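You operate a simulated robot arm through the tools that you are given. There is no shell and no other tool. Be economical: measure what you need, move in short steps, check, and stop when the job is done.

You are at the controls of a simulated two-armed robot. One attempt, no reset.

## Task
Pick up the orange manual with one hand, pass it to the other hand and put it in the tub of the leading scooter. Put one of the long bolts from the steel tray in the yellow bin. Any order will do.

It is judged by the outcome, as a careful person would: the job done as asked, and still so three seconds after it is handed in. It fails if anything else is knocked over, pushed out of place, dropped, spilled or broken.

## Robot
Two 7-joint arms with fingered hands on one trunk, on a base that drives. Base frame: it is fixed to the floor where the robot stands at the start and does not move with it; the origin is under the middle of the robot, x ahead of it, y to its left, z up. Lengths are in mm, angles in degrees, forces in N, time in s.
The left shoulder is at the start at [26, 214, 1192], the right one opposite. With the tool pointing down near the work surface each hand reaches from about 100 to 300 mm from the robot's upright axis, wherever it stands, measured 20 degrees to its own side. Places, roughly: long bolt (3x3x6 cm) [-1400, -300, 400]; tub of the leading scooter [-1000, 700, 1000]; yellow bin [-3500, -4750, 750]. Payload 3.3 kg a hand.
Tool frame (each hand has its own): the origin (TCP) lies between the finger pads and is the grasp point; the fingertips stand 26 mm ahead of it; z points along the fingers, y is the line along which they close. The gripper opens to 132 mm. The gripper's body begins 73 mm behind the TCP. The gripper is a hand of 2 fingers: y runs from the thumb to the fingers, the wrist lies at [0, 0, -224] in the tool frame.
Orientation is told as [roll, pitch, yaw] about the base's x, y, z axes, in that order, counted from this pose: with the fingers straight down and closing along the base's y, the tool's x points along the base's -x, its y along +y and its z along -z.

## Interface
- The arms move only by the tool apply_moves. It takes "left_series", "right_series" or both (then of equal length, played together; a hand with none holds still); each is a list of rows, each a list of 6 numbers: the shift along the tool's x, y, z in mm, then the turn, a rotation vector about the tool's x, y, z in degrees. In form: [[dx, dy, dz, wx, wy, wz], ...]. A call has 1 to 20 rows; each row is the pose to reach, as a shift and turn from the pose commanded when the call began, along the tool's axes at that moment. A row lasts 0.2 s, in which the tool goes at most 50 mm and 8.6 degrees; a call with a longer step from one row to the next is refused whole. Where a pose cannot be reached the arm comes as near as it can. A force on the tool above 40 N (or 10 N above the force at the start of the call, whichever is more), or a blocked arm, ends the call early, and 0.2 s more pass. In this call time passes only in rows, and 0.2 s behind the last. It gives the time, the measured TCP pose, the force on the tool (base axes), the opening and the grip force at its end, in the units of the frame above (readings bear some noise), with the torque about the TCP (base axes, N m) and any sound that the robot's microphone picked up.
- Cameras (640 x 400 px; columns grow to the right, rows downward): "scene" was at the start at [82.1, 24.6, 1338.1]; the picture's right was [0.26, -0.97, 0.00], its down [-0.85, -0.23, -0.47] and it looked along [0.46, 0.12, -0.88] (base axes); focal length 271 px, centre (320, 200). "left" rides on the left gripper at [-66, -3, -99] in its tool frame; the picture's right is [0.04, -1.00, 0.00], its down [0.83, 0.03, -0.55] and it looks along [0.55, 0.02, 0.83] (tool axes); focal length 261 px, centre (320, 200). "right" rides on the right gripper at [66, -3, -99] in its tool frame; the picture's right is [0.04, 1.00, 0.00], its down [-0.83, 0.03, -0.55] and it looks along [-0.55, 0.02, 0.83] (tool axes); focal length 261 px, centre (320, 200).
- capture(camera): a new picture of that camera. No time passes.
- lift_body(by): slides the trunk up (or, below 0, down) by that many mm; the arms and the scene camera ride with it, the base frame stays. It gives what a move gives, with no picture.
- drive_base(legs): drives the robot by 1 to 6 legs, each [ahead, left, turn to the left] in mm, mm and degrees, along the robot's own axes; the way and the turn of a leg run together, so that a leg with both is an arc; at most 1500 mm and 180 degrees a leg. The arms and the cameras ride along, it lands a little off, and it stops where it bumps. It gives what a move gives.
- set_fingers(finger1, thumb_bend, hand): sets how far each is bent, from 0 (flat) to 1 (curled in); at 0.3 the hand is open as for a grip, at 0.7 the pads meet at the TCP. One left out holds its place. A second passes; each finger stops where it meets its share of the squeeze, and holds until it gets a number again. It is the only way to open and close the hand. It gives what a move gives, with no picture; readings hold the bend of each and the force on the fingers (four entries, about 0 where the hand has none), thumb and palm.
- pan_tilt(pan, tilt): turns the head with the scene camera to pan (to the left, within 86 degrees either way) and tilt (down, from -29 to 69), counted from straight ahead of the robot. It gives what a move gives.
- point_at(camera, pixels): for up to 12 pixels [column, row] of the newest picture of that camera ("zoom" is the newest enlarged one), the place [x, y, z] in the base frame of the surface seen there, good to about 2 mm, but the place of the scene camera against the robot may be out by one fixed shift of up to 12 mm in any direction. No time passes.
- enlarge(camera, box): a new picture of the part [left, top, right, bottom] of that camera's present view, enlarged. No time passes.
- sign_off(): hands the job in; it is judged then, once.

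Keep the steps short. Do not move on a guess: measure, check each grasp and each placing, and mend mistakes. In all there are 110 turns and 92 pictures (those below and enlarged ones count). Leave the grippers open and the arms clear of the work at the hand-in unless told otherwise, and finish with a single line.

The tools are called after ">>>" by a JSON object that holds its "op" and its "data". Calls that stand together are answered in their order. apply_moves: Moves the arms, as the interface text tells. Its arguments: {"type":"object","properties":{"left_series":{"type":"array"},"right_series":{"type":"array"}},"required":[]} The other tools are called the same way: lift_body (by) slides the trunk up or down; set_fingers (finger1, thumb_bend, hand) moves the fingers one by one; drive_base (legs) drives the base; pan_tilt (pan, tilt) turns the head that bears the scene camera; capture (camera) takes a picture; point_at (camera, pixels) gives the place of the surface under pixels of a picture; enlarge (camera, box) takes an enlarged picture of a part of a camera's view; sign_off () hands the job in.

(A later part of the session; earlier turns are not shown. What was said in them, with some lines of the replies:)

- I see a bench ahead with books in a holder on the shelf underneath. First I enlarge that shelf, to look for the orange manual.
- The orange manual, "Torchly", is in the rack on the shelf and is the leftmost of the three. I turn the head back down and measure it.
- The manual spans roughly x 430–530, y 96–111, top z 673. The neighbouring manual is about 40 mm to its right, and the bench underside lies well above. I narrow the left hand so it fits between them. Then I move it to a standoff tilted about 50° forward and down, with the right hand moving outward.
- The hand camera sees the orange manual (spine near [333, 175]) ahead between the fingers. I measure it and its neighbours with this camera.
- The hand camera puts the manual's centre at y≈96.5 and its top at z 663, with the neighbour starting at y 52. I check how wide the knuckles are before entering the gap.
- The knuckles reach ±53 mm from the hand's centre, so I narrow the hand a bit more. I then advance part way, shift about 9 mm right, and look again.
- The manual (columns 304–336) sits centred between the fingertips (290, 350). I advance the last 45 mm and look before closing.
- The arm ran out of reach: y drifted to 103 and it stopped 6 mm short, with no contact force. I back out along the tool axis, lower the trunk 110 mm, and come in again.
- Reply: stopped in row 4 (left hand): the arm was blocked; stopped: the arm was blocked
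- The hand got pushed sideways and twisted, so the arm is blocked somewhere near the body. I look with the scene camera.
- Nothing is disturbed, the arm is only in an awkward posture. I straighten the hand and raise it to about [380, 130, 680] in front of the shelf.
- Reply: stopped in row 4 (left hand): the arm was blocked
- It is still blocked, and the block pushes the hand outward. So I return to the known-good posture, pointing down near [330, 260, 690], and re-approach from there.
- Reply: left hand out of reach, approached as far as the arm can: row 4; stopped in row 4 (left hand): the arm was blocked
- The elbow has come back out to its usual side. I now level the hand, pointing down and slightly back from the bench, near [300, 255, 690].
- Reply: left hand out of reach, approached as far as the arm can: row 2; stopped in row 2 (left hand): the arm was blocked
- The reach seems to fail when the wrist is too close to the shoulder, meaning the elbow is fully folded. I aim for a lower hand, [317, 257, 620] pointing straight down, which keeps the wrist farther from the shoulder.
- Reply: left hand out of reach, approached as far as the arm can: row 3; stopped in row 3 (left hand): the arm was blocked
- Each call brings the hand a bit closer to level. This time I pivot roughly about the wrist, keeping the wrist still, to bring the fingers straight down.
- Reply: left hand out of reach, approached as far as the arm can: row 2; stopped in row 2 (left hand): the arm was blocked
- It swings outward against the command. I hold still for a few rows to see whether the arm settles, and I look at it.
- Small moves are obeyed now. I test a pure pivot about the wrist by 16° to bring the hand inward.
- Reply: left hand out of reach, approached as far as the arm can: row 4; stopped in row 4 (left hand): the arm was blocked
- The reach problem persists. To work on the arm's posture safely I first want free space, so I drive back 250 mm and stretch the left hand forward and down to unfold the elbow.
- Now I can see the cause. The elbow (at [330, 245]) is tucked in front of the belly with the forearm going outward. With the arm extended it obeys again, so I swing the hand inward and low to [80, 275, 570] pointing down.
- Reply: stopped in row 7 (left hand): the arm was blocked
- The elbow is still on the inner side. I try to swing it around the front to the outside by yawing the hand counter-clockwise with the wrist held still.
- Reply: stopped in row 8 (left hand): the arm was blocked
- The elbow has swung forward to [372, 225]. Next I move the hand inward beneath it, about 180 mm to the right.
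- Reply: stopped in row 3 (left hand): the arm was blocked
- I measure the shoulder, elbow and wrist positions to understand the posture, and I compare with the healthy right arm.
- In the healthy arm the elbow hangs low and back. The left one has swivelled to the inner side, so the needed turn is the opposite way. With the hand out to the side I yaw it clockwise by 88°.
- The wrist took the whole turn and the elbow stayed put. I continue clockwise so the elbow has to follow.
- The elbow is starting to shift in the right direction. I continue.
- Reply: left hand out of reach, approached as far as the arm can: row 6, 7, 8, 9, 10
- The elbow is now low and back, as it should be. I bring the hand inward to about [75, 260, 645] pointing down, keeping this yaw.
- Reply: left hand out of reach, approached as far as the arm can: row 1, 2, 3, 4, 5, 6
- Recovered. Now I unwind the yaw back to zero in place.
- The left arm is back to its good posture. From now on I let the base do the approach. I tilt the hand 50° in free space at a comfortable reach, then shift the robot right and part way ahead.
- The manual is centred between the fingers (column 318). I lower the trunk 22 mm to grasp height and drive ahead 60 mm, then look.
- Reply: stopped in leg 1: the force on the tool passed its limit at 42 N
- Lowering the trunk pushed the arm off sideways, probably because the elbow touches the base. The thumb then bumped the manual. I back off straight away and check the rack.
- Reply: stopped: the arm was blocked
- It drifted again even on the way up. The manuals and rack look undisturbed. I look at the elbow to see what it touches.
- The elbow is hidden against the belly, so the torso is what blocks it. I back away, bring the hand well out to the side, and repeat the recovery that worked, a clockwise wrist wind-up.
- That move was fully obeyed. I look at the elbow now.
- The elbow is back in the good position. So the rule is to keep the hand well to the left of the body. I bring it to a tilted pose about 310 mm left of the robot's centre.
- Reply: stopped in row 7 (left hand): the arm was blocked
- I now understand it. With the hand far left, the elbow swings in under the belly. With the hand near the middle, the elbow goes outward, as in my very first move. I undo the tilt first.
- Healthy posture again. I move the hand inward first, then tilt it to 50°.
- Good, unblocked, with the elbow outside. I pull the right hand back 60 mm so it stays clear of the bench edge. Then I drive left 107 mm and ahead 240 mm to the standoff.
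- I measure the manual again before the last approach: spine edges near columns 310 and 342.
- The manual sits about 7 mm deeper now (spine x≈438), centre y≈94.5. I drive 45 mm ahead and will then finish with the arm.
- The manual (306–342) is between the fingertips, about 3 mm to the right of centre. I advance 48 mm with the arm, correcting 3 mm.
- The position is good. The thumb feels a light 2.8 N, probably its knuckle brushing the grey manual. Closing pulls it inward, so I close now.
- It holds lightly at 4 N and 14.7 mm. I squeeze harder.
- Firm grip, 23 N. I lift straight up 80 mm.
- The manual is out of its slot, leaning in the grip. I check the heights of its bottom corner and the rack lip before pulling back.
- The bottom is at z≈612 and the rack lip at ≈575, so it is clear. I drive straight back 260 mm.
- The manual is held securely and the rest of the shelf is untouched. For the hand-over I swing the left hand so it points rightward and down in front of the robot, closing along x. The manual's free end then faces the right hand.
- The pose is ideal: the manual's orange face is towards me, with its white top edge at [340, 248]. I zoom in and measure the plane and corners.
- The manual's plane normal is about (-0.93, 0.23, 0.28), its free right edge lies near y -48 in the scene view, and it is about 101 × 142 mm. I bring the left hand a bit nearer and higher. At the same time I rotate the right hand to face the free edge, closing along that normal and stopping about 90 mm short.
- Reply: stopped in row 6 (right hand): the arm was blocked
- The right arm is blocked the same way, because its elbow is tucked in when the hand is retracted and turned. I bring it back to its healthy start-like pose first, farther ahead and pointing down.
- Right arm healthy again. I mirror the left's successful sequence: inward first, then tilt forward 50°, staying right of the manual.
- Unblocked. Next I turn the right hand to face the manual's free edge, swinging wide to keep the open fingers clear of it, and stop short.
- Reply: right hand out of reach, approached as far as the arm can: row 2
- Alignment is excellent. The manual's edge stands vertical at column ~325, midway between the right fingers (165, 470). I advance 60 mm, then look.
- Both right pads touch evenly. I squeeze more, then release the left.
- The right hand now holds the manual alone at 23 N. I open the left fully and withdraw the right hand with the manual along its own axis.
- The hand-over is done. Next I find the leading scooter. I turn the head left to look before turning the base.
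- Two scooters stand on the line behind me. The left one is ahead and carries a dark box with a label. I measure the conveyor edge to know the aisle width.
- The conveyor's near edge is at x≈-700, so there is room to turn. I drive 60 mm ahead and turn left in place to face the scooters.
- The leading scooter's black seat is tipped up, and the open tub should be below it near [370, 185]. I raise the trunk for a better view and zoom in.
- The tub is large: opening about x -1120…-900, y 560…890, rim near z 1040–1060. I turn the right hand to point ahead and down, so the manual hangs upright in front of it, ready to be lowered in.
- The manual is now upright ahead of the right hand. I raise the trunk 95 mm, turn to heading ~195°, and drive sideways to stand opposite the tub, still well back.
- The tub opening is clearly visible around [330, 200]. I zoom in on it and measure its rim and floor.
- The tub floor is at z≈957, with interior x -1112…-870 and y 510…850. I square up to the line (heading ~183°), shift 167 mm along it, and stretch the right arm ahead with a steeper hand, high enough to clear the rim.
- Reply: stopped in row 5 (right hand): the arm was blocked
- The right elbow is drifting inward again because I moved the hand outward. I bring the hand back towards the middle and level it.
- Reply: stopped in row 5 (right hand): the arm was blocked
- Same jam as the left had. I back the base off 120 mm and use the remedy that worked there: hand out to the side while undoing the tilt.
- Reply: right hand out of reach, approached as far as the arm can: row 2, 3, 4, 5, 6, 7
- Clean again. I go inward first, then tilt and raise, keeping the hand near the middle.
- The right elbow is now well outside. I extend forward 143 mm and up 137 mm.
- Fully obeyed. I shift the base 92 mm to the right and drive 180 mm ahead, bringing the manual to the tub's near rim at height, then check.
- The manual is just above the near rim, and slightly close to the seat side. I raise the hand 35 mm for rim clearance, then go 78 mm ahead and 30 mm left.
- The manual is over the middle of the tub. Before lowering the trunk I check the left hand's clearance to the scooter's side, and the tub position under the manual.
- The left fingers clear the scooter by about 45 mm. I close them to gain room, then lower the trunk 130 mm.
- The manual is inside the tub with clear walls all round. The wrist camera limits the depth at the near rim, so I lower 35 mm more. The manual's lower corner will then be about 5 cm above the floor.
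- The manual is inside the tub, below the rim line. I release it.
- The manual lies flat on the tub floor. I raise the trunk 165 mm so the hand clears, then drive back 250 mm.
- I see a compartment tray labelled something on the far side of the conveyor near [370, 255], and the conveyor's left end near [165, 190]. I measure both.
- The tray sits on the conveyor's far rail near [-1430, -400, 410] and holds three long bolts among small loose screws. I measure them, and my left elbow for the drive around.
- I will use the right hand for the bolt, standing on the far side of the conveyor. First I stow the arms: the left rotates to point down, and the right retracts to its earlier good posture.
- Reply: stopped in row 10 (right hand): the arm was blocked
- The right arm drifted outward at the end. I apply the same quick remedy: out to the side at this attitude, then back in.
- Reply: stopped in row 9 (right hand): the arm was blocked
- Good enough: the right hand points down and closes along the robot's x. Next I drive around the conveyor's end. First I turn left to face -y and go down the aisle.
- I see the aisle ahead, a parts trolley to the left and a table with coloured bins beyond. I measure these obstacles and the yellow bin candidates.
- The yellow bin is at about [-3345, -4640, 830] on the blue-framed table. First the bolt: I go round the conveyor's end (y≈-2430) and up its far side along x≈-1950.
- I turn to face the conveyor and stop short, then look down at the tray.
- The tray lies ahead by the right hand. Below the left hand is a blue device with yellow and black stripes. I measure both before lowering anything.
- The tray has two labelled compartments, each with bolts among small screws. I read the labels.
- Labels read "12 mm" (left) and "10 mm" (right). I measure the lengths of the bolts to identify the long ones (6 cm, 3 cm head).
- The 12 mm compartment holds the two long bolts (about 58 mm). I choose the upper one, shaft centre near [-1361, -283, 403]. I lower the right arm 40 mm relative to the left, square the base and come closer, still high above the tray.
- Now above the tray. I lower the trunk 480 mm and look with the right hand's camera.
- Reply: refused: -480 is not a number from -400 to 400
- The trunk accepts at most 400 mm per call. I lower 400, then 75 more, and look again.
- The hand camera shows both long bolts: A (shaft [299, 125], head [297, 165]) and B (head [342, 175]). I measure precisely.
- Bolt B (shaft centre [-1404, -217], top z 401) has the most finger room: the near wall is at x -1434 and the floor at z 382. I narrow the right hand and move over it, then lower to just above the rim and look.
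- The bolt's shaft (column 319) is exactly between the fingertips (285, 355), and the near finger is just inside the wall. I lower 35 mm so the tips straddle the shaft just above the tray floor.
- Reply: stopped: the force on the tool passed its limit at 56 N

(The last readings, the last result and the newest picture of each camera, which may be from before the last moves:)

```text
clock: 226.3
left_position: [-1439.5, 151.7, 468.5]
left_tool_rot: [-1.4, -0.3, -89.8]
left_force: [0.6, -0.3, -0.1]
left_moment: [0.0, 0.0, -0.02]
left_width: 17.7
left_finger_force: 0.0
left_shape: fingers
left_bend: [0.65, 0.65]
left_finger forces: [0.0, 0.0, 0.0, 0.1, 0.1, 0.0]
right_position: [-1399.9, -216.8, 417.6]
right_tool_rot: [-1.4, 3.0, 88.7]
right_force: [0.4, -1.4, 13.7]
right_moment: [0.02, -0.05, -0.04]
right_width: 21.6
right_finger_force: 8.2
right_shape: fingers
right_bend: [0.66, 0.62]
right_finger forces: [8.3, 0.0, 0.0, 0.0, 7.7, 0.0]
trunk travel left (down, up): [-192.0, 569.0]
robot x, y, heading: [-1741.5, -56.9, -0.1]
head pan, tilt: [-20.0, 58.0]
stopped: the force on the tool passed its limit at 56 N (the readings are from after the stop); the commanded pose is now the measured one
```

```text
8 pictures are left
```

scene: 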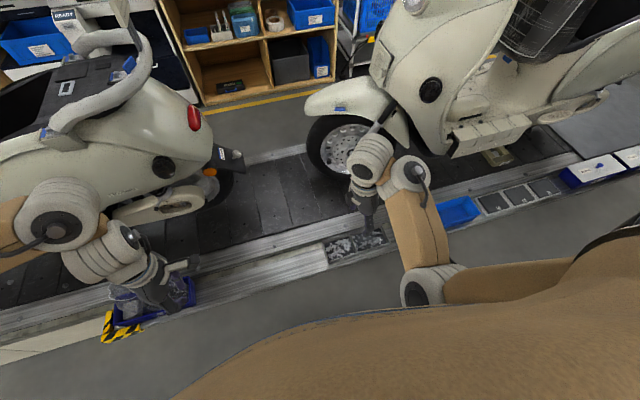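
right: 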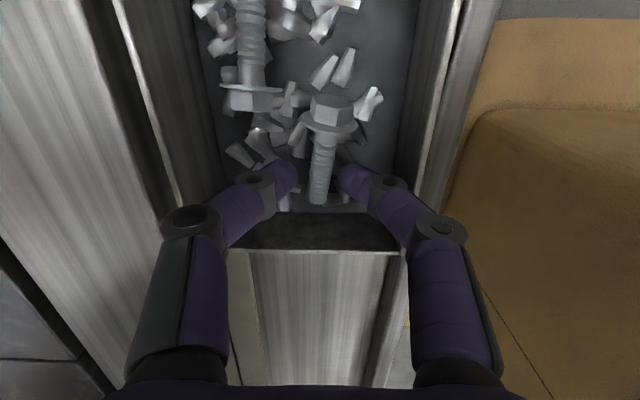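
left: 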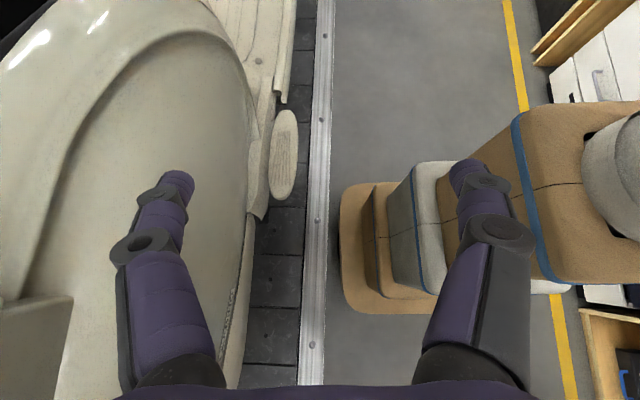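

Contact with the tray floor stopped it at z 417, with the tips on either side of the shaft. I close gently and then firmly.

>>> {"op": "set_fingers", "data": {"hand": "right", "finger1": 0.9, "thumb_bend": 0.9}}

>>> {"op": "lift_body", "data": {"by": 15}}

>>> {"op": "capture", "data": {"camera": "right"}}

```text
clock: 227.3
left_position: [-1440.3, 150.2, 469.0]
left_tool_rot: [-1.5, -0.3, -89.8]
left_force: [0.5, -0.7, -1.1]
left_moment: [0.03, -0.04, -0.01]
left_width: 17.6
left_finger_force: 0.1
left_shape: fingers
left_bend: [0.65, 0.65]
left_finger forces: [0.0, 0.0, 0.1, 0.1, 0.0, 0.0]
right_position: [-1400.8, -216.9, 417.0]
right_tool_rot: [-1.2, 3.1, 88.9]
right_force: [-0.3, -0.1, 0.0]
right_moment: [0.01, -0.02, -0.01]
right_width: 5.6
right_finger_force: 23.9
right_shape: fingers
right_bend: [0.8, 0.72]
right_finger forces: [24.5, 0.1, 0.1, 0.0, 24.3, 0.0]
trunk travel left (down, up): [-192.0, 569.0]
robot x, y, heading: [-1736.0, -57.2, -0.2]
head pan, tilt: [-20.0, 58.0]
```

```text
clock: 227.9
left_position: [-1439.7, 151.4, 484.7]
left_tool_rot: [-1.4, -0.3, -89.8]
left_force: [-0.4, 1.3, -0.7]
left_moment: [0.01, -0.01, 0.01]
left_width: 17.4
left_finger_force: 0.1
left_shape: fingers
left_bend: [0.65, 0.65]
left_finger forces: [0.0, 0.0, 0.1, 0.0, 0.0, 0.0]
right_position: [-1399.7, -218.4, 431.9]
right_tool_rot: [-1.1, 3.2, 88.9]
right_force: [-0.6, 0.1, -1.2]
right_moment: [0.01, -0.01, 0.0]
right_width: 5.9
right_finger_force: 23.9
right_shape: fingers
right_bend: [0.8, 0.72]
right_finger forces: [23.7, 0.1, 0.0, 0.0, 23.8, 0.1]
trunk travel left (down, up): [-207.0, 554.0]
robot x, y, heading: [-1740.0, -56.5, -0.2]
head pan, tilt: [-20.0, 58.0]
```

```text
7 pictures are left
```

right: 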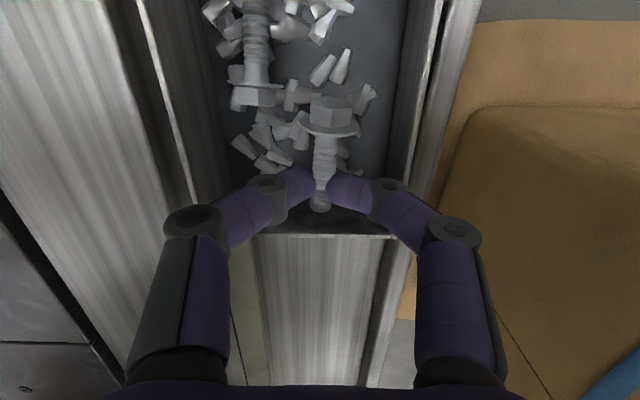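

The bolt is held by its shaft and came up alone, at 24 N. I raise the trunk fully for the drive.

>>> {"op": "lift_body", "data": {"by": 300}}

>>> {"op": "lift_body", "data": {"by": 248}}

>>> {"op": "drive_base", "data": {"legs": [[-260, 0, 0]]}}

>>> {"op": "enlarge", "data": {"camera": "right", "box": [220, 60, 420, 260]}}

```text
clock: 230.9
left_position: [-1439.1, 150.3, 784.7]
left_tool_rot: [-1.5, -0.3, -89.7]
left_force: [0.0, -1.1, -0.3]
left_moment: [-0.01, 0.0, 0.01]
left_width: 17.9
left_finger_force: 0.0
left_shape: fingers
left_bend: [0.65, 0.65]
left_finger forces: [0.0, 0.1, 0.0, 0.0, 0.0, 0.0]
right_position: [-1400.0, -217.5, 732.7]
right_tool_rot: [-1.2, 3.0, 88.9]
right_force: [0.8, 0.7, -0.8]
right_moment: [0.01, -0.03, 0.01]
right_width: 5.7
right_finger_force: 24.3
right_shape: fingers
right_bend: [0.8, 0.72]
right_finger forces: [24.5, 0.1, 0.0, 0.0, 23.9, 0.0]
trunk travel left (down, up): [-507.0, 254.0]
robot x, y, heading: [-1739.3, -54.7, 0.0]
head pan, tilt: [-20.0, 58.0]
```

```text
clock: 233.5
left_position: [-1440.0, 150.4, 1032.7]
left_tool_rot: [-1.6, -0.3, -89.7]
left_force: [-0.5, 0.3, 0.0]
left_moment: [0.0, 0.01, 0.02]
left_width: 17.5
left_finger_force: 0.1
left_shape: fingers
left_bend: [0.65, 0.65]
left_finger forces: [0.0, 0.0, 0.1, 0.0, 0.0, 0.1]
right_position: [-1400.3, -217.4, 980.0]
right_tool_rot: [-1.1, 3.0, 89.0]
right_force: [-0.4, 0.4, -0.5]
right_moment: [0.0, -0.01, 0.0]
right_width: 5.6
right_finger_force: 24.3
right_shape: fingers
right_bend: [0.8, 0.72]
right_finger forces: [24.7, 0.0, 0.0, 0.1, 23.9, 0.1]
trunk travel left (down, up): [-755.0, 6.0]
robot x, y, heading: [-1744.8, -55.3, -0.3]
head pan, tilt: [-20.0, 58.0]
```

```text
clock: 235.3
left_position: [-1701.7, 150.8, 1033.4]
left_tool_rot: [-1.3, -0.3, -89.7]
left_force: [0.9, 0.1, -0.6]
left_moment: [0.01, -0.01, -0.01]
left_width: 17.6
left_finger_force: 0.0
left_shape: fingers
left_bend: [0.65, 0.65]
left_finger forces: [0.0, 0.0, 0.0, 0.1, 0.0, 0.1]
right_position: [-1662.4, -216.4, 980.6]
right_tool_rot: [-1.3, 3.0, 88.9]
right_force: [-0.2, 0.0, -0.3]
right_moment: [0.03, -0.02, -0.03]
right_width: 5.8
right_finger_force: 24.4
right_shape: fingers
right_bend: [0.8, 0.72]
right_finger forces: [24.9, 0.1, 0.0, 0.0, 23.9, 0.0]
trunk travel left (down, up): [-755.0, 6.0]
robot x, y, heading: [-2000.7, -52.9, 0.0]
head pan, tilt: [-20.0, 58.0]
```

```text
2.00 times, centred on (320, 160) of right
```

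zoom: 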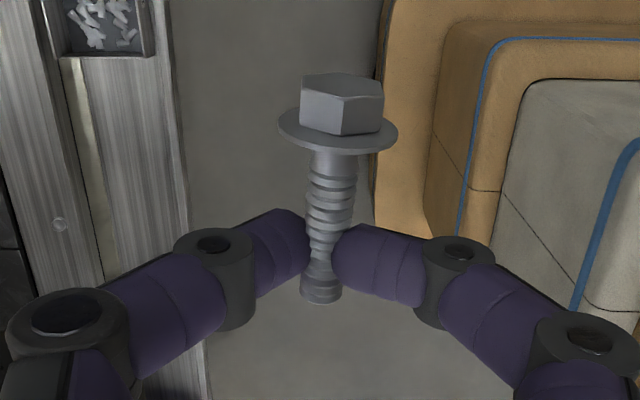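

The bolt is held well. I drive back down the far side, between trolley and table, to about [-1890, -4350], and look for the space on the bin side of the table.

>>> {"op": "drive_base", "data": {"legs": [[0, 0, -90], [1500, 110, 0], [1500, 0, 0], [1200, 0, 0]]}}

>>> {"op": "pan_tilt", "data": {"pan": -50, "tilt": 25}}

>>> {"op": "capture", "data": {"camera": "scene"}}

```text
refused: leg 2 is longer than a leg can be; nothing moved
```

```text
clock: 236.3
left_position: [-1702.5, 151.6, 1032.6]
left_tool_rot: [-1.3, -0.4, -89.8]
left_force: [-0.1, 0.6, -0.2]
left_moment: [0.01, -0.01, -0.01]
left_width: 17.4
left_finger_force: 0.0
left_shape: fingers
left_bend: [0.65, 0.65]
left_finger forces: [0.0, 0.0, 0.1, 0.1, 0.0, 0.1]
right_position: [-1661.0, -216.7, 980.7]
right_tool_rot: [-1.2, 3.0, 88.9]
right_force: [0.2, -0.3, -0.3]
right_moment: [0.01, -0.01, 0.0]
right_width: 5.7
right_finger_force: 24.5
right_shape: fingers
right_bend: [0.8, 0.72]
right_finger forces: [24.8, 0.0, 0.0, 0.0, 23.9, 0.1]
trunk travel left (down, up): [-755.0, 6.0]
robot x, y, heading: [-2005.7, -55.1, -0.4]
head pan, tilt: [-50.0, 25.0]
```

```text
5 pictures are left
```

scene: 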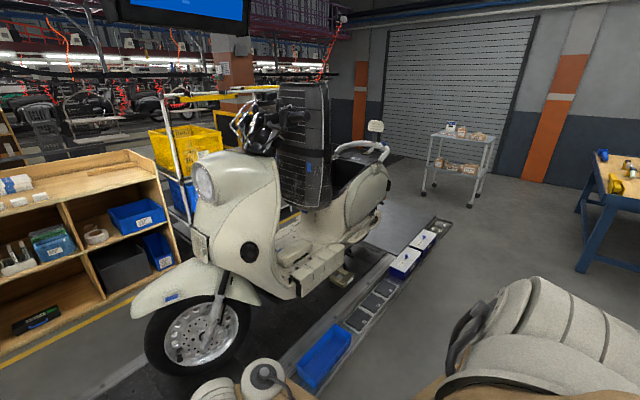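

The leg was too long and nothing moved, but this picture shows the wall beyond. I measure the wall's floor line and the table.

>>> {"op": "point_at", "data": {"camera": "scene", "pixels": [[535, 180], [565, 186], [515, 172], [415, 157], [580, 268], [582, 205], [600, 152], [618, 180], [480, 205], [424, 195], [625, 205], [570, 130]]}}

```text
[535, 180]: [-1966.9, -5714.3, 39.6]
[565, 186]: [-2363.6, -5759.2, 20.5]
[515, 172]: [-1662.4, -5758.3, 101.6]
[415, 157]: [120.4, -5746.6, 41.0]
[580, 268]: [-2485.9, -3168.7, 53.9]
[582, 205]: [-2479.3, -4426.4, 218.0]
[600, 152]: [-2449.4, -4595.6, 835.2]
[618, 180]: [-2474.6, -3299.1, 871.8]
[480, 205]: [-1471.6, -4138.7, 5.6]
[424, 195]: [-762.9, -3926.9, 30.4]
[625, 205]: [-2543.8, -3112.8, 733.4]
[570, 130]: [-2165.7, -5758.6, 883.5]
```

The wall is at y≈-5750, leaving about 1 m behind the table's bin side. I drive down, turn to face +y there, and back up behind the table's edge line.

>>> {"op": "drive_base", "data": {"legs": [[0, 0, -89.6], [1480, 110, 0], [1480, 0, 0], [1400, 0, 0], [0, 0, -180], [-720, 0, 0]]}}

```text
clock: 272.0
left_position: [-2009.7, -4852.9, 1032.7]
left_tool_rot: [-1.5, -0.3, 2.9]
left_force: [-0.1, -0.1, 0.0]
left_moment: [0.0, -0.01, -0.01]
left_width: 17.6
left_finger_force: 0.0
left_shape: fingers
left_bend: [0.65, 0.65]
left_finger forces: [0.1, 0.0, 0.1, 0.0, 0.1, 0.0]
right_position: [-1643.8, -4796.0, 980.7]
right_tool_rot: [-1.2, 3.0, -178.5]
right_force: [-0.3, 0.5, -0.2]
right_moment: [0.02, 0.03, 0.0]
right_width: 5.3
right_finger_force: 22.7
right_shape: fingers
right_bend: [0.81, 0.73]
right_finger forces: [22.7, 0.0, 0.0, 0.0, 23.4, 0.1]
trunk travel left (down, up): [-755.0, 6.0]
robot x, y, heading: [-1789.4, -5142.4, 92.6]
head pan, tilt: [-50.0, 25.0]
```

>>> {"op": "drive_base", "data": {"legs": [[0, 0, -2.6], [0, 1380, 0]]}}

>>> {"op": "pan_tilt", "data": {"pan": 8, "tilt": 50}}

>>> {"op": "capture", "data": {"camera": "scene"}}

```text
clock: 279.2
left_position: [-3373.9, -4847.7, 1034.2]
left_tool_rot: [-1.4, -0.2, 0.7]
left_force: [-0.4, 0.5, 0.1]
left_moment: [0.0, 0.01, 0.01]
left_width: 17.1
left_finger_force: 0.1
left_shape: fingers
left_bend: [0.65, 0.65]
left_finger forces: [0.0, 0.1, 0.0, 0.0, 0.1, 0.0]
right_position: [-3006.3, -4805.9, 981.2]
right_tool_rot: [-1.2, 3.2, 179.3]
right_force: [0.0, 0.3, -1.3]
right_moment: [0.01, 0.02, 0.0]
right_width: 5.1
right_finger_force: 23.3
right_shape: fingers
right_bend: [0.81, 0.73]
right_finger forces: [22.8, 0.0, 0.1, 0.0, 23.4, 0.0]
trunk travel left (down, up): [-755.0, 6.0]
robot x, y, heading: [-3168.1, -5146.0, 90.7]
head pan, tilt: [-50.0, 25.0]
```

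```text
clock: 280.5
left_position: [-3374.6, -4849.2, 1033.7]
left_tool_rot: [-1.4, -0.3, 0.7]
left_force: [1.7, -0.5, -0.1]
left_moment: [0.02, -0.03, 0.03]
left_width: 17.5
left_finger_force: 0.0
left_shape: fingers
left_bend: [0.65, 0.65]
left_finger forces: [0.0, 0.0, 0.0, 0.1, 0.1, 0.0]
right_position: [-3006.9, -4806.4, 980.2]
right_tool_rot: [-1.2, 3.1, 179.3]
right_force: [0.1, -0.2, -0.8]
right_moment: [-0.01, 0.0, 0.0]
right_width: 5.2
right_finger_force: 23.3
right_shape: fingers
right_bend: [0.81, 0.73]
right_finger forces: [22.8, 0.1, 0.0, 0.0, 23.5, 0.1]
trunk travel left (down, up): [-755.0, 6.0]
robot x, y, heading: [-3163.5, -5149.5, 90.3]
head pan, tilt: [8.0, 50.0]
```

```text
4 pictures are left
```

scene: 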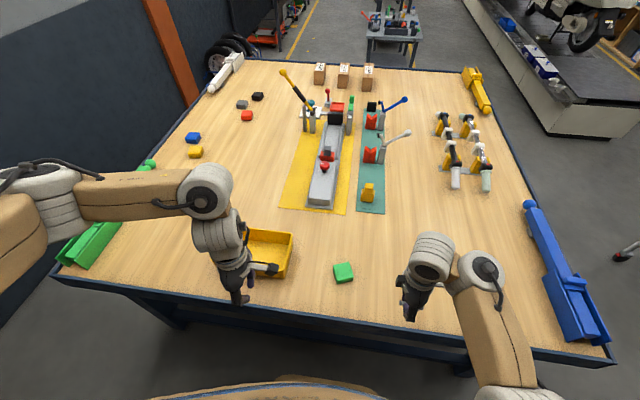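

The yellow bin is right ahead of the left hand, around [265, 252]. I measure its rim, floor and the table edge.

>>> {"op": "point_at", "data": {"camera": "scene", "pixels": [[292, 234], [285, 275], [250, 230], [268, 248], [262, 255], [275, 262], [265, 278], [290, 250], [255, 300], [290, 306], [343, 272], [220, 300]]}}

```text
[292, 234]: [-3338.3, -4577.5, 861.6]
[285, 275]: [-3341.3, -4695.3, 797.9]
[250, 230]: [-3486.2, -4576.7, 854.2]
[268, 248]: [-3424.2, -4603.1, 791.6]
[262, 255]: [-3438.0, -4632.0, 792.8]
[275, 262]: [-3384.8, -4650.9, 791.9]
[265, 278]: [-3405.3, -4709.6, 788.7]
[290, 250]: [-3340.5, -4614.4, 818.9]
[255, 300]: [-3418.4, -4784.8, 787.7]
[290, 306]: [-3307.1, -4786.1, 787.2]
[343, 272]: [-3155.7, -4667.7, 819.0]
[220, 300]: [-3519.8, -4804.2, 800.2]
```

The bin's inside is x -3487…-3340, y -4695…-4577, floor z 792, rim ≈860, and the table edge is at y≈-4800. I strafe 406 mm left so the right hand lines up, then tilt it 35° forward and reach out over the bin.

>>> {"op": "drive_base", "data": {"legs": [[0, 406, 0]]}}

>>> {"op": "apply_moves", "data": {"right_series": [[0, 0, -15, 0, 0, 0], [0, -18, -29, 6, 0, 0], [0, -36, -29, 12, 0, 0], [0, -54, -29, 18, 0, 0], [0, -72, -29, 24, 0, 0], [0, -90, -29, 30, 0, 0], [0, -109, -29, 35, 0, 0]]}}

```text
clock: 283.1
left_position: [-3790.0, -4851.9, 1033.1]
left_tool_rot: [-1.4, -0.4, 0.8]
left_force: [-0.4, -0.5, -0.9]
left_moment: [-0.02, -0.03, 0.01]
left_width: 17.4
left_finger_force: 0.0
left_shape: fingers
left_bend: [0.65, 0.65]
left_finger forces: [0.1, 0.0, 0.0, 0.0, 0.1, 0.1]
right_position: [-3422.1, -4809.0, 980.8]
right_tool_rot: [-1.1, 3.0, 179.5]
right_force: [-1.2, 0.3, 0.0]
right_moment: [0.02, 0.0, 0.0]
right_width: 4.9
right_finger_force: 23.2
right_shape: fingers
right_bend: [0.81, 0.73]
right_finger forces: [22.8, 0.0, 0.0, 0.0, 23.4, 0.1]
trunk travel left (down, up): [-755.0, 6.0]
robot x, y, heading: [-3582.9, -5155.8, 90.6]
head pan, tilt: [8.0, 50.0]
```

```text
clock: 284.7
left_position: [-3789.0, -4851.8, 1032.4]
left_tool_rot: [-1.4, -0.3, 0.8]
left_force: [-0.2, 0.5, 0.7]
left_moment: [0.01, 0.01, 0.01]
left_width: 17.5
left_finger_force: 0.0
left_shape: fingers
left_bend: [0.65, 0.65]
left_finger forces: [0.1, 0.0, 0.0, 0.0, 0.0, 0.0]
right_position: [-3422.1, -4697.3, 1011.0]
right_tool_rot: [-36.3, 2.9, 179.4]
right_force: [-0.3, 0.0, -0.9]
right_moment: [-0.01, 0.01, -0.02]
right_width: 4.4
right_finger_force: 24.4
right_shape: fingers
right_bend: [0.81, 0.73]
right_finger forces: [26.2, 0.1, 0.0, 0.1, 23.0, 0.0]
trunk travel left (down, up): [-755.0, 6.0]
robot x, y, heading: [-3581.7, -5153.9, 90.7]
head pan, tilt: [8.0, 50.0]
5 turns are left
```

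Five turns remain, so I chain the calls. I drive 58 mm ahead and 8 mm right, lower 140 mm and look.

>>> {"op": "drive_base", "data": {"legs": [[58, -8, 0]]}}

>>> {"op": "lift_body", "data": {"by": -130}}

>>> {"op": "capture", "data": {"camera": "scene"}}

```text
clock: 285.6
left_position: [-3782.2, -4793.0, 1032.7]
left_tool_rot: [-1.7, -0.3, 0.9]
left_force: [0.6, 0.1, -0.4]
left_moment: [-0.04, -0.02, 0.0]
left_width: 17.7
left_finger_force: 0.2
left_shape: fingers
left_bend: [0.65, 0.65]
left_finger forces: [0.1, 0.1, 0.0, 0.0, 0.0, 0.0]
right_position: [-3414.6, -4641.3, 1008.3]
right_tool_rot: [-36.2, 3.0, 179.5]
right_force: [0.1, -0.4, -0.1]
right_moment: [-0.04, 0.03, 0.0]
right_width: 4.4
right_finger_force: 24.9
right_shape: fingers
right_bend: [0.81, 0.73]
right_finger forces: [26.3, 0.0, 0.1, 0.1, 22.9, 0.1]
trunk travel left (down, up): [-755.0, 6.0]
robot x, y, heading: [-3573.9, -5100.5, 90.4]
head pan, tilt: [8.0, 50.0]
```

```text
clock: 287.2
left_position: [-3782.1, -4795.3, 902.9]
left_tool_rot: [-1.4, -0.3, 0.8]
left_force: [0.6, 1.0, -0.9]
left_moment: [-0.01, -0.01, 0.01]
left_width: 17.1
left_finger_force: 0.1
left_shape: fingers
left_bend: [0.65, 0.65]
left_finger forces: [0.0, 0.0, 0.0, 0.1, 0.0, 0.1]
right_position: [-3415.7, -4641.8, 880.5]
right_tool_rot: [-36.2, 3.2, 179.4]
right_force: [-0.9, 0.1, -0.7]
right_moment: [-0.01, 0.01, -0.01]
right_width: 4.3
right_finger_force: 25.1
right_shape: fingers
right_bend: [0.81, 0.73]
right_finger forces: [26.6, 0.0, 0.0, 0.1, 22.9, 0.0]
trunk travel left (down, up): [-625.0, 136.0]
robot x, y, heading: [-3575.1, -5097.0, 90.5]
head pan, tilt: [8.0, 50.0]
```

```text
3 pictures are left
4 turns are left
```

scene: 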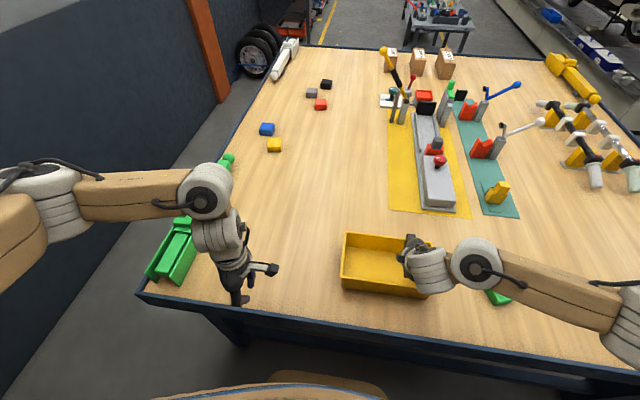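

The hand is over the bin: TCP [-3416, -4642], bin x -3487…-3340 or wider. I shift 15 mm left for wall clearance, lower 18 mm, release, and take an enlarged look.

>>> {"op": "drive_base", "data": {"legs": [[0, 15, 0]]}}

>>> {"op": "lift_body", "data": {"by": -18}}

>>> {"op": "set_fingers", "data": {"hand": "right", "finger1": 0.5, "thumb_bend": 0.5}}

>>> {"op": "lift_body", "data": {"by": 120}}

>>> {"op": "enlarge", "data": {"camera": "right", "box": [160, 0, 480, 200]}}

```text
clock: 288.0
left_position: [-3797.5, -4795.4, 903.4]
left_tool_rot: [-1.4, -0.4, 0.7]
left_force: [-0.7, 0.7, 1.0]
left_moment: [-0.02, 0.0, 0.03]
left_width: 17.8
left_finger_force: 0.0
left_shape: fingers
left_bend: [0.65, 0.65]
left_finger forces: [0.0, 0.0, 0.0, 0.0, 0.1, 0.0]
right_position: [-3430.3, -4642.4, 879.6]
right_tool_rot: [-36.2, 3.1, 179.5]
right_force: [-1.1, -0.1, 0.5]
right_moment: [0.0, 0.01, -0.01]
right_width: 4.3
right_finger_force: 24.8
right_shape: fingers
right_bend: [0.81, 0.73]
right_finger forces: [26.6, 0.0, 0.0, 0.1, 22.9, 0.1]
trunk travel left (down, up): [-625.0, 136.0]
robot x, y, heading: [-3591.2, -5095.8, 90.5]
head pan, tilt: [8.0, 50.0]
```

```text
clock: 288.6
left_position: [-3796.5, -4795.8, 884.8]
left_tool_rot: [-1.4, -0.3, 0.7]
left_force: [0.3, 0.5, -0.7]
left_moment: [0.01, 0.02, 0.03]
left_width: 17.6
left_finger_force: 0.0
left_shape: fingers
left_bend: [0.65, 0.65]
left_finger forces: [0.1, 0.1, 0.0, 0.0, 0.0, 0.0]
right_position: [-3428.8, -4643.2, 861.8]
right_tool_rot: [-36.2, 3.1, 179.5]
right_force: [0.9, 0.6, -0.4]
right_moment: [0.01, 0.02, 0.01]
right_width: 4.2
right_finger_force: 25.0
right_shape: fingers
right_bend: [0.81, 0.73]
right_finger forces: [26.7, 0.0, 0.1, 0.0, 23.0, 0.0]
trunk travel left (down, up): [-607.0, 154.0]
robot x, y, heading: [-3586.8, -5097.1, 90.5]
head pan, tilt: [8.0, 50.0]
```

```text
clock: 289.6
left_position: [-3796.9, -4796.1, 884.7]
left_tool_rot: [-1.3, -0.3, 0.7]
left_force: [-0.1, -0.2, 0.1]
left_moment: [0.01, 0.01, -0.03]
left_width: 17.7
left_finger_force: 0.0
left_shape: fingers
left_bend: [0.65, 0.65]
left_finger forces: [0.0, 0.0, 0.0, 0.0, 0.0, 0.1]
right_position: [-3429.8, -4641.1, 861.3]
right_tool_rot: [-36.2, 3.1, 179.6]
right_force: [-0.5, -0.6, 0.2]
right_moment: [0.0, 0.01, -0.02]
right_width: 65.9
right_finger_force: 0.0
right_shape: fingers
right_bend: [0.5, 0.5]
right_finger forces: [0.0, 0.0, 0.1, 0.0, 0.1, 0.0]
trunk travel left (down, up): [-607.0, 154.0]
robot x, y, heading: [-3586.9, -5098.5, 90.5]
head pan, tilt: [8.0, 50.0]
```

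```text
clock: 291.1
left_position: [-3795.3, -4795.6, 1004.7]
left_tool_rot: [-1.5, -0.3, 0.9]
left_force: [-0.1, -0.2, 0.4]
left_moment: [-0.02, -0.02, 0.05]
left_width: 17.7
left_finger_force: 0.1
left_shape: fingers
left_bend: [0.65, 0.65]
left_finger forces: [0.1, 0.1, 0.1, 0.1, 0.0, 0.0]
right_position: [-3428.9, -4642.0, 981.8]
right_tool_rot: [-36.2, 3.1, 179.5]
right_force: [0.2, -0.4, 1.0]
right_moment: [0.0, -0.01, -0.03]
right_width: 66.0
right_finger_force: 0.2
right_shape: fingers
right_bend: [0.5, 0.5]
right_finger forces: [0.0, 0.1, 0.0, 0.0, 0.0, 0.1]
trunk travel left (down, up): [-727.0, 34.0]
robot x, y, heading: [-3588.9, -5096.2, 90.7]
head pan, tilt: [8.0, 50.0]
```

```text
2.00 times, centred on (320, 100) of right
3 turns are left
```

zoom: 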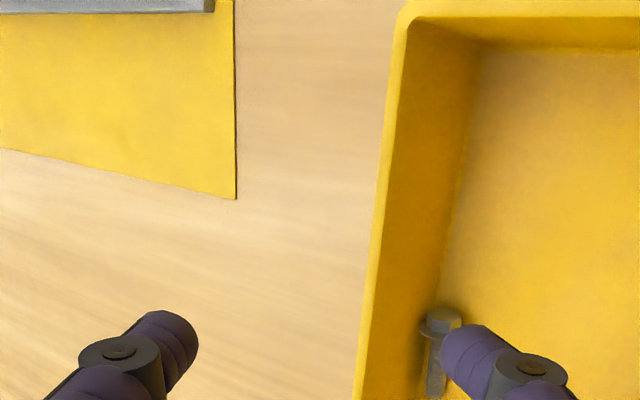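

The bolt lies inside the yellow bin. I back the hands clear of the table, open both grippers and take a last look.

>>> {"op": "drive_base", "data": {"legs": [[-220, 0, 0]]}}

>>> {"op": "set_fingers", "data": {"hand": "left", "finger1": 0.3, "thumb_bend": 0.3}}

>>> {"op": "set_fingers", "data": {"hand": "right", "finger1": 0.3, "thumb_bend": 0.3}}

>>> {"op": "enlarge", "data": {"camera": "scene", "box": [280, 130, 480, 255]}}

```text
clock: 292.8
left_position: [-3794.2, -5013.2, 1004.6]
left_tool_rot: [-1.5, -0.4, 0.8]
left_force: [1.2, 0.3, -0.6]
left_moment: [0.0, 0.02, -0.02]
left_width: 17.4
left_finger_force: 0.1
left_shape: fingers
left_bend: [0.65, 0.65]
left_finger forces: [0.0, 0.0, 0.0, 0.0, 0.0, 0.0]
right_position: [-3426.5, -4859.7, 982.5]
right_tool_rot: [-36.2, 3.1, 179.4]
right_force: [-0.5, -0.3, 0.2]
right_moment: [0.02, -0.02, -0.03]
right_width: 66.0
right_finger_force: 0.0
right_shape: fingers
right_bend: [0.5, 0.5]
right_finger forces: [0.0, 0.0, 0.0, 0.1, 0.0, 0.0]
trunk travel left (down, up): [-727.0, 34.0]
robot x, y, heading: [-3580.7, -5314.0, 90.4]
head pan, tilt: [8.0, 50.0]
```

```text
clock: 293.8
left_position: [-3791.7, -5012.6, 1004.7]
left_tool_rot: [-1.4, -0.4, 0.8]
left_force: [-0.5, -0.5, 0.4]
left_moment: [-0.04, 0.02, 0.01]
left_width: 133.1
left_finger_force: 0.0
left_shape: fingers
left_bend: [0.3, 0.3]
left_finger forces: [0.1, 0.0, 0.0, 0.0, 0.1, 0.1]
right_position: [-3426.5, -4860.6, 980.1]
right_tool_rot: [-36.1, 3.1, 179.3]
right_force: [-0.1, 0.5, 0.3]
right_moment: [-0.02, -0.01, 0.01]
right_width: 66.0
right_finger_force: 0.0
right_shape: fingers
right_bend: [0.5, 0.5]
right_finger forces: [0.0, 0.1, 0.0, 0.0, 0.1, 0.1]
trunk travel left (down, up): [-727.0, 34.0]
robot x, y, heading: [-3585.4, -5314.8, 90.2]
head pan, tilt: [8.0, 50.0]
```

```text
clock: 294.8
left_position: [-3794.2, -5013.4, 1004.8]
left_tool_rot: [-1.4, -0.4, 0.7]
left_force: [0.5, 0.1, 0.3]
left_moment: [-0.02, -0.02, -0.03]
left_width: 133.1
left_finger_force: 0.0
left_shape: fingers
left_bend: [0.3, 0.3]
left_finger forces: [0.0, 0.0, 0.0, 0.0, 0.1, 0.0]
right_position: [-3427.0, -4859.8, 980.9]
right_tool_rot: [-36.2, 3.1, 179.3]
right_force: [0.4, -0.5, 0.3]
right_moment: [0.0, 0.0, -0.01]
right_width: 133.0
right_finger_force: 0.1
right_shape: fingers
right_bend: [0.3, 0.3]
right_finger forces: [0.1, 0.1, 0.0, 0.0, 0.0, 0.1]
trunk travel left (down, up): [-727.0, 34.0]
robot x, y, heading: [-3585.5, -5317.0, 90.4]
head pan, tilt: [8.0, 50.0]
```

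```text
3.20 times, centred on (380, 192) of scene
2 turns are left
```

zoom: 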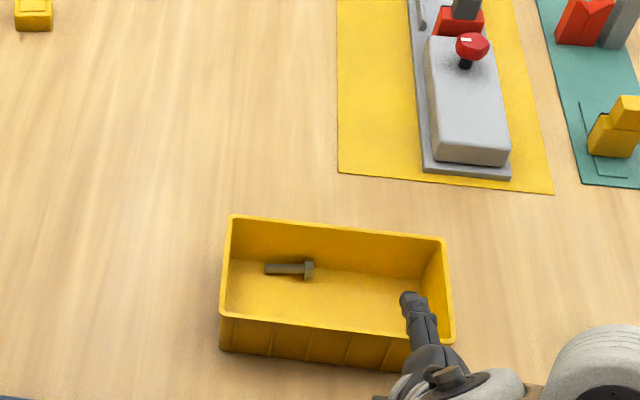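

The bolt lies in the yellow bin, the manual lies in the scooter's tub, and both grippers are open and clear. I hand the job in.

>>> {"op": "sign_off", "data": {}}

```text
The job is handed in.
```

The orange manual was passed from the left hand to the right and lies in the leading scooter's tub, and one long bolt from the 12 mm compartment of the steel tray is in the yellow bin.
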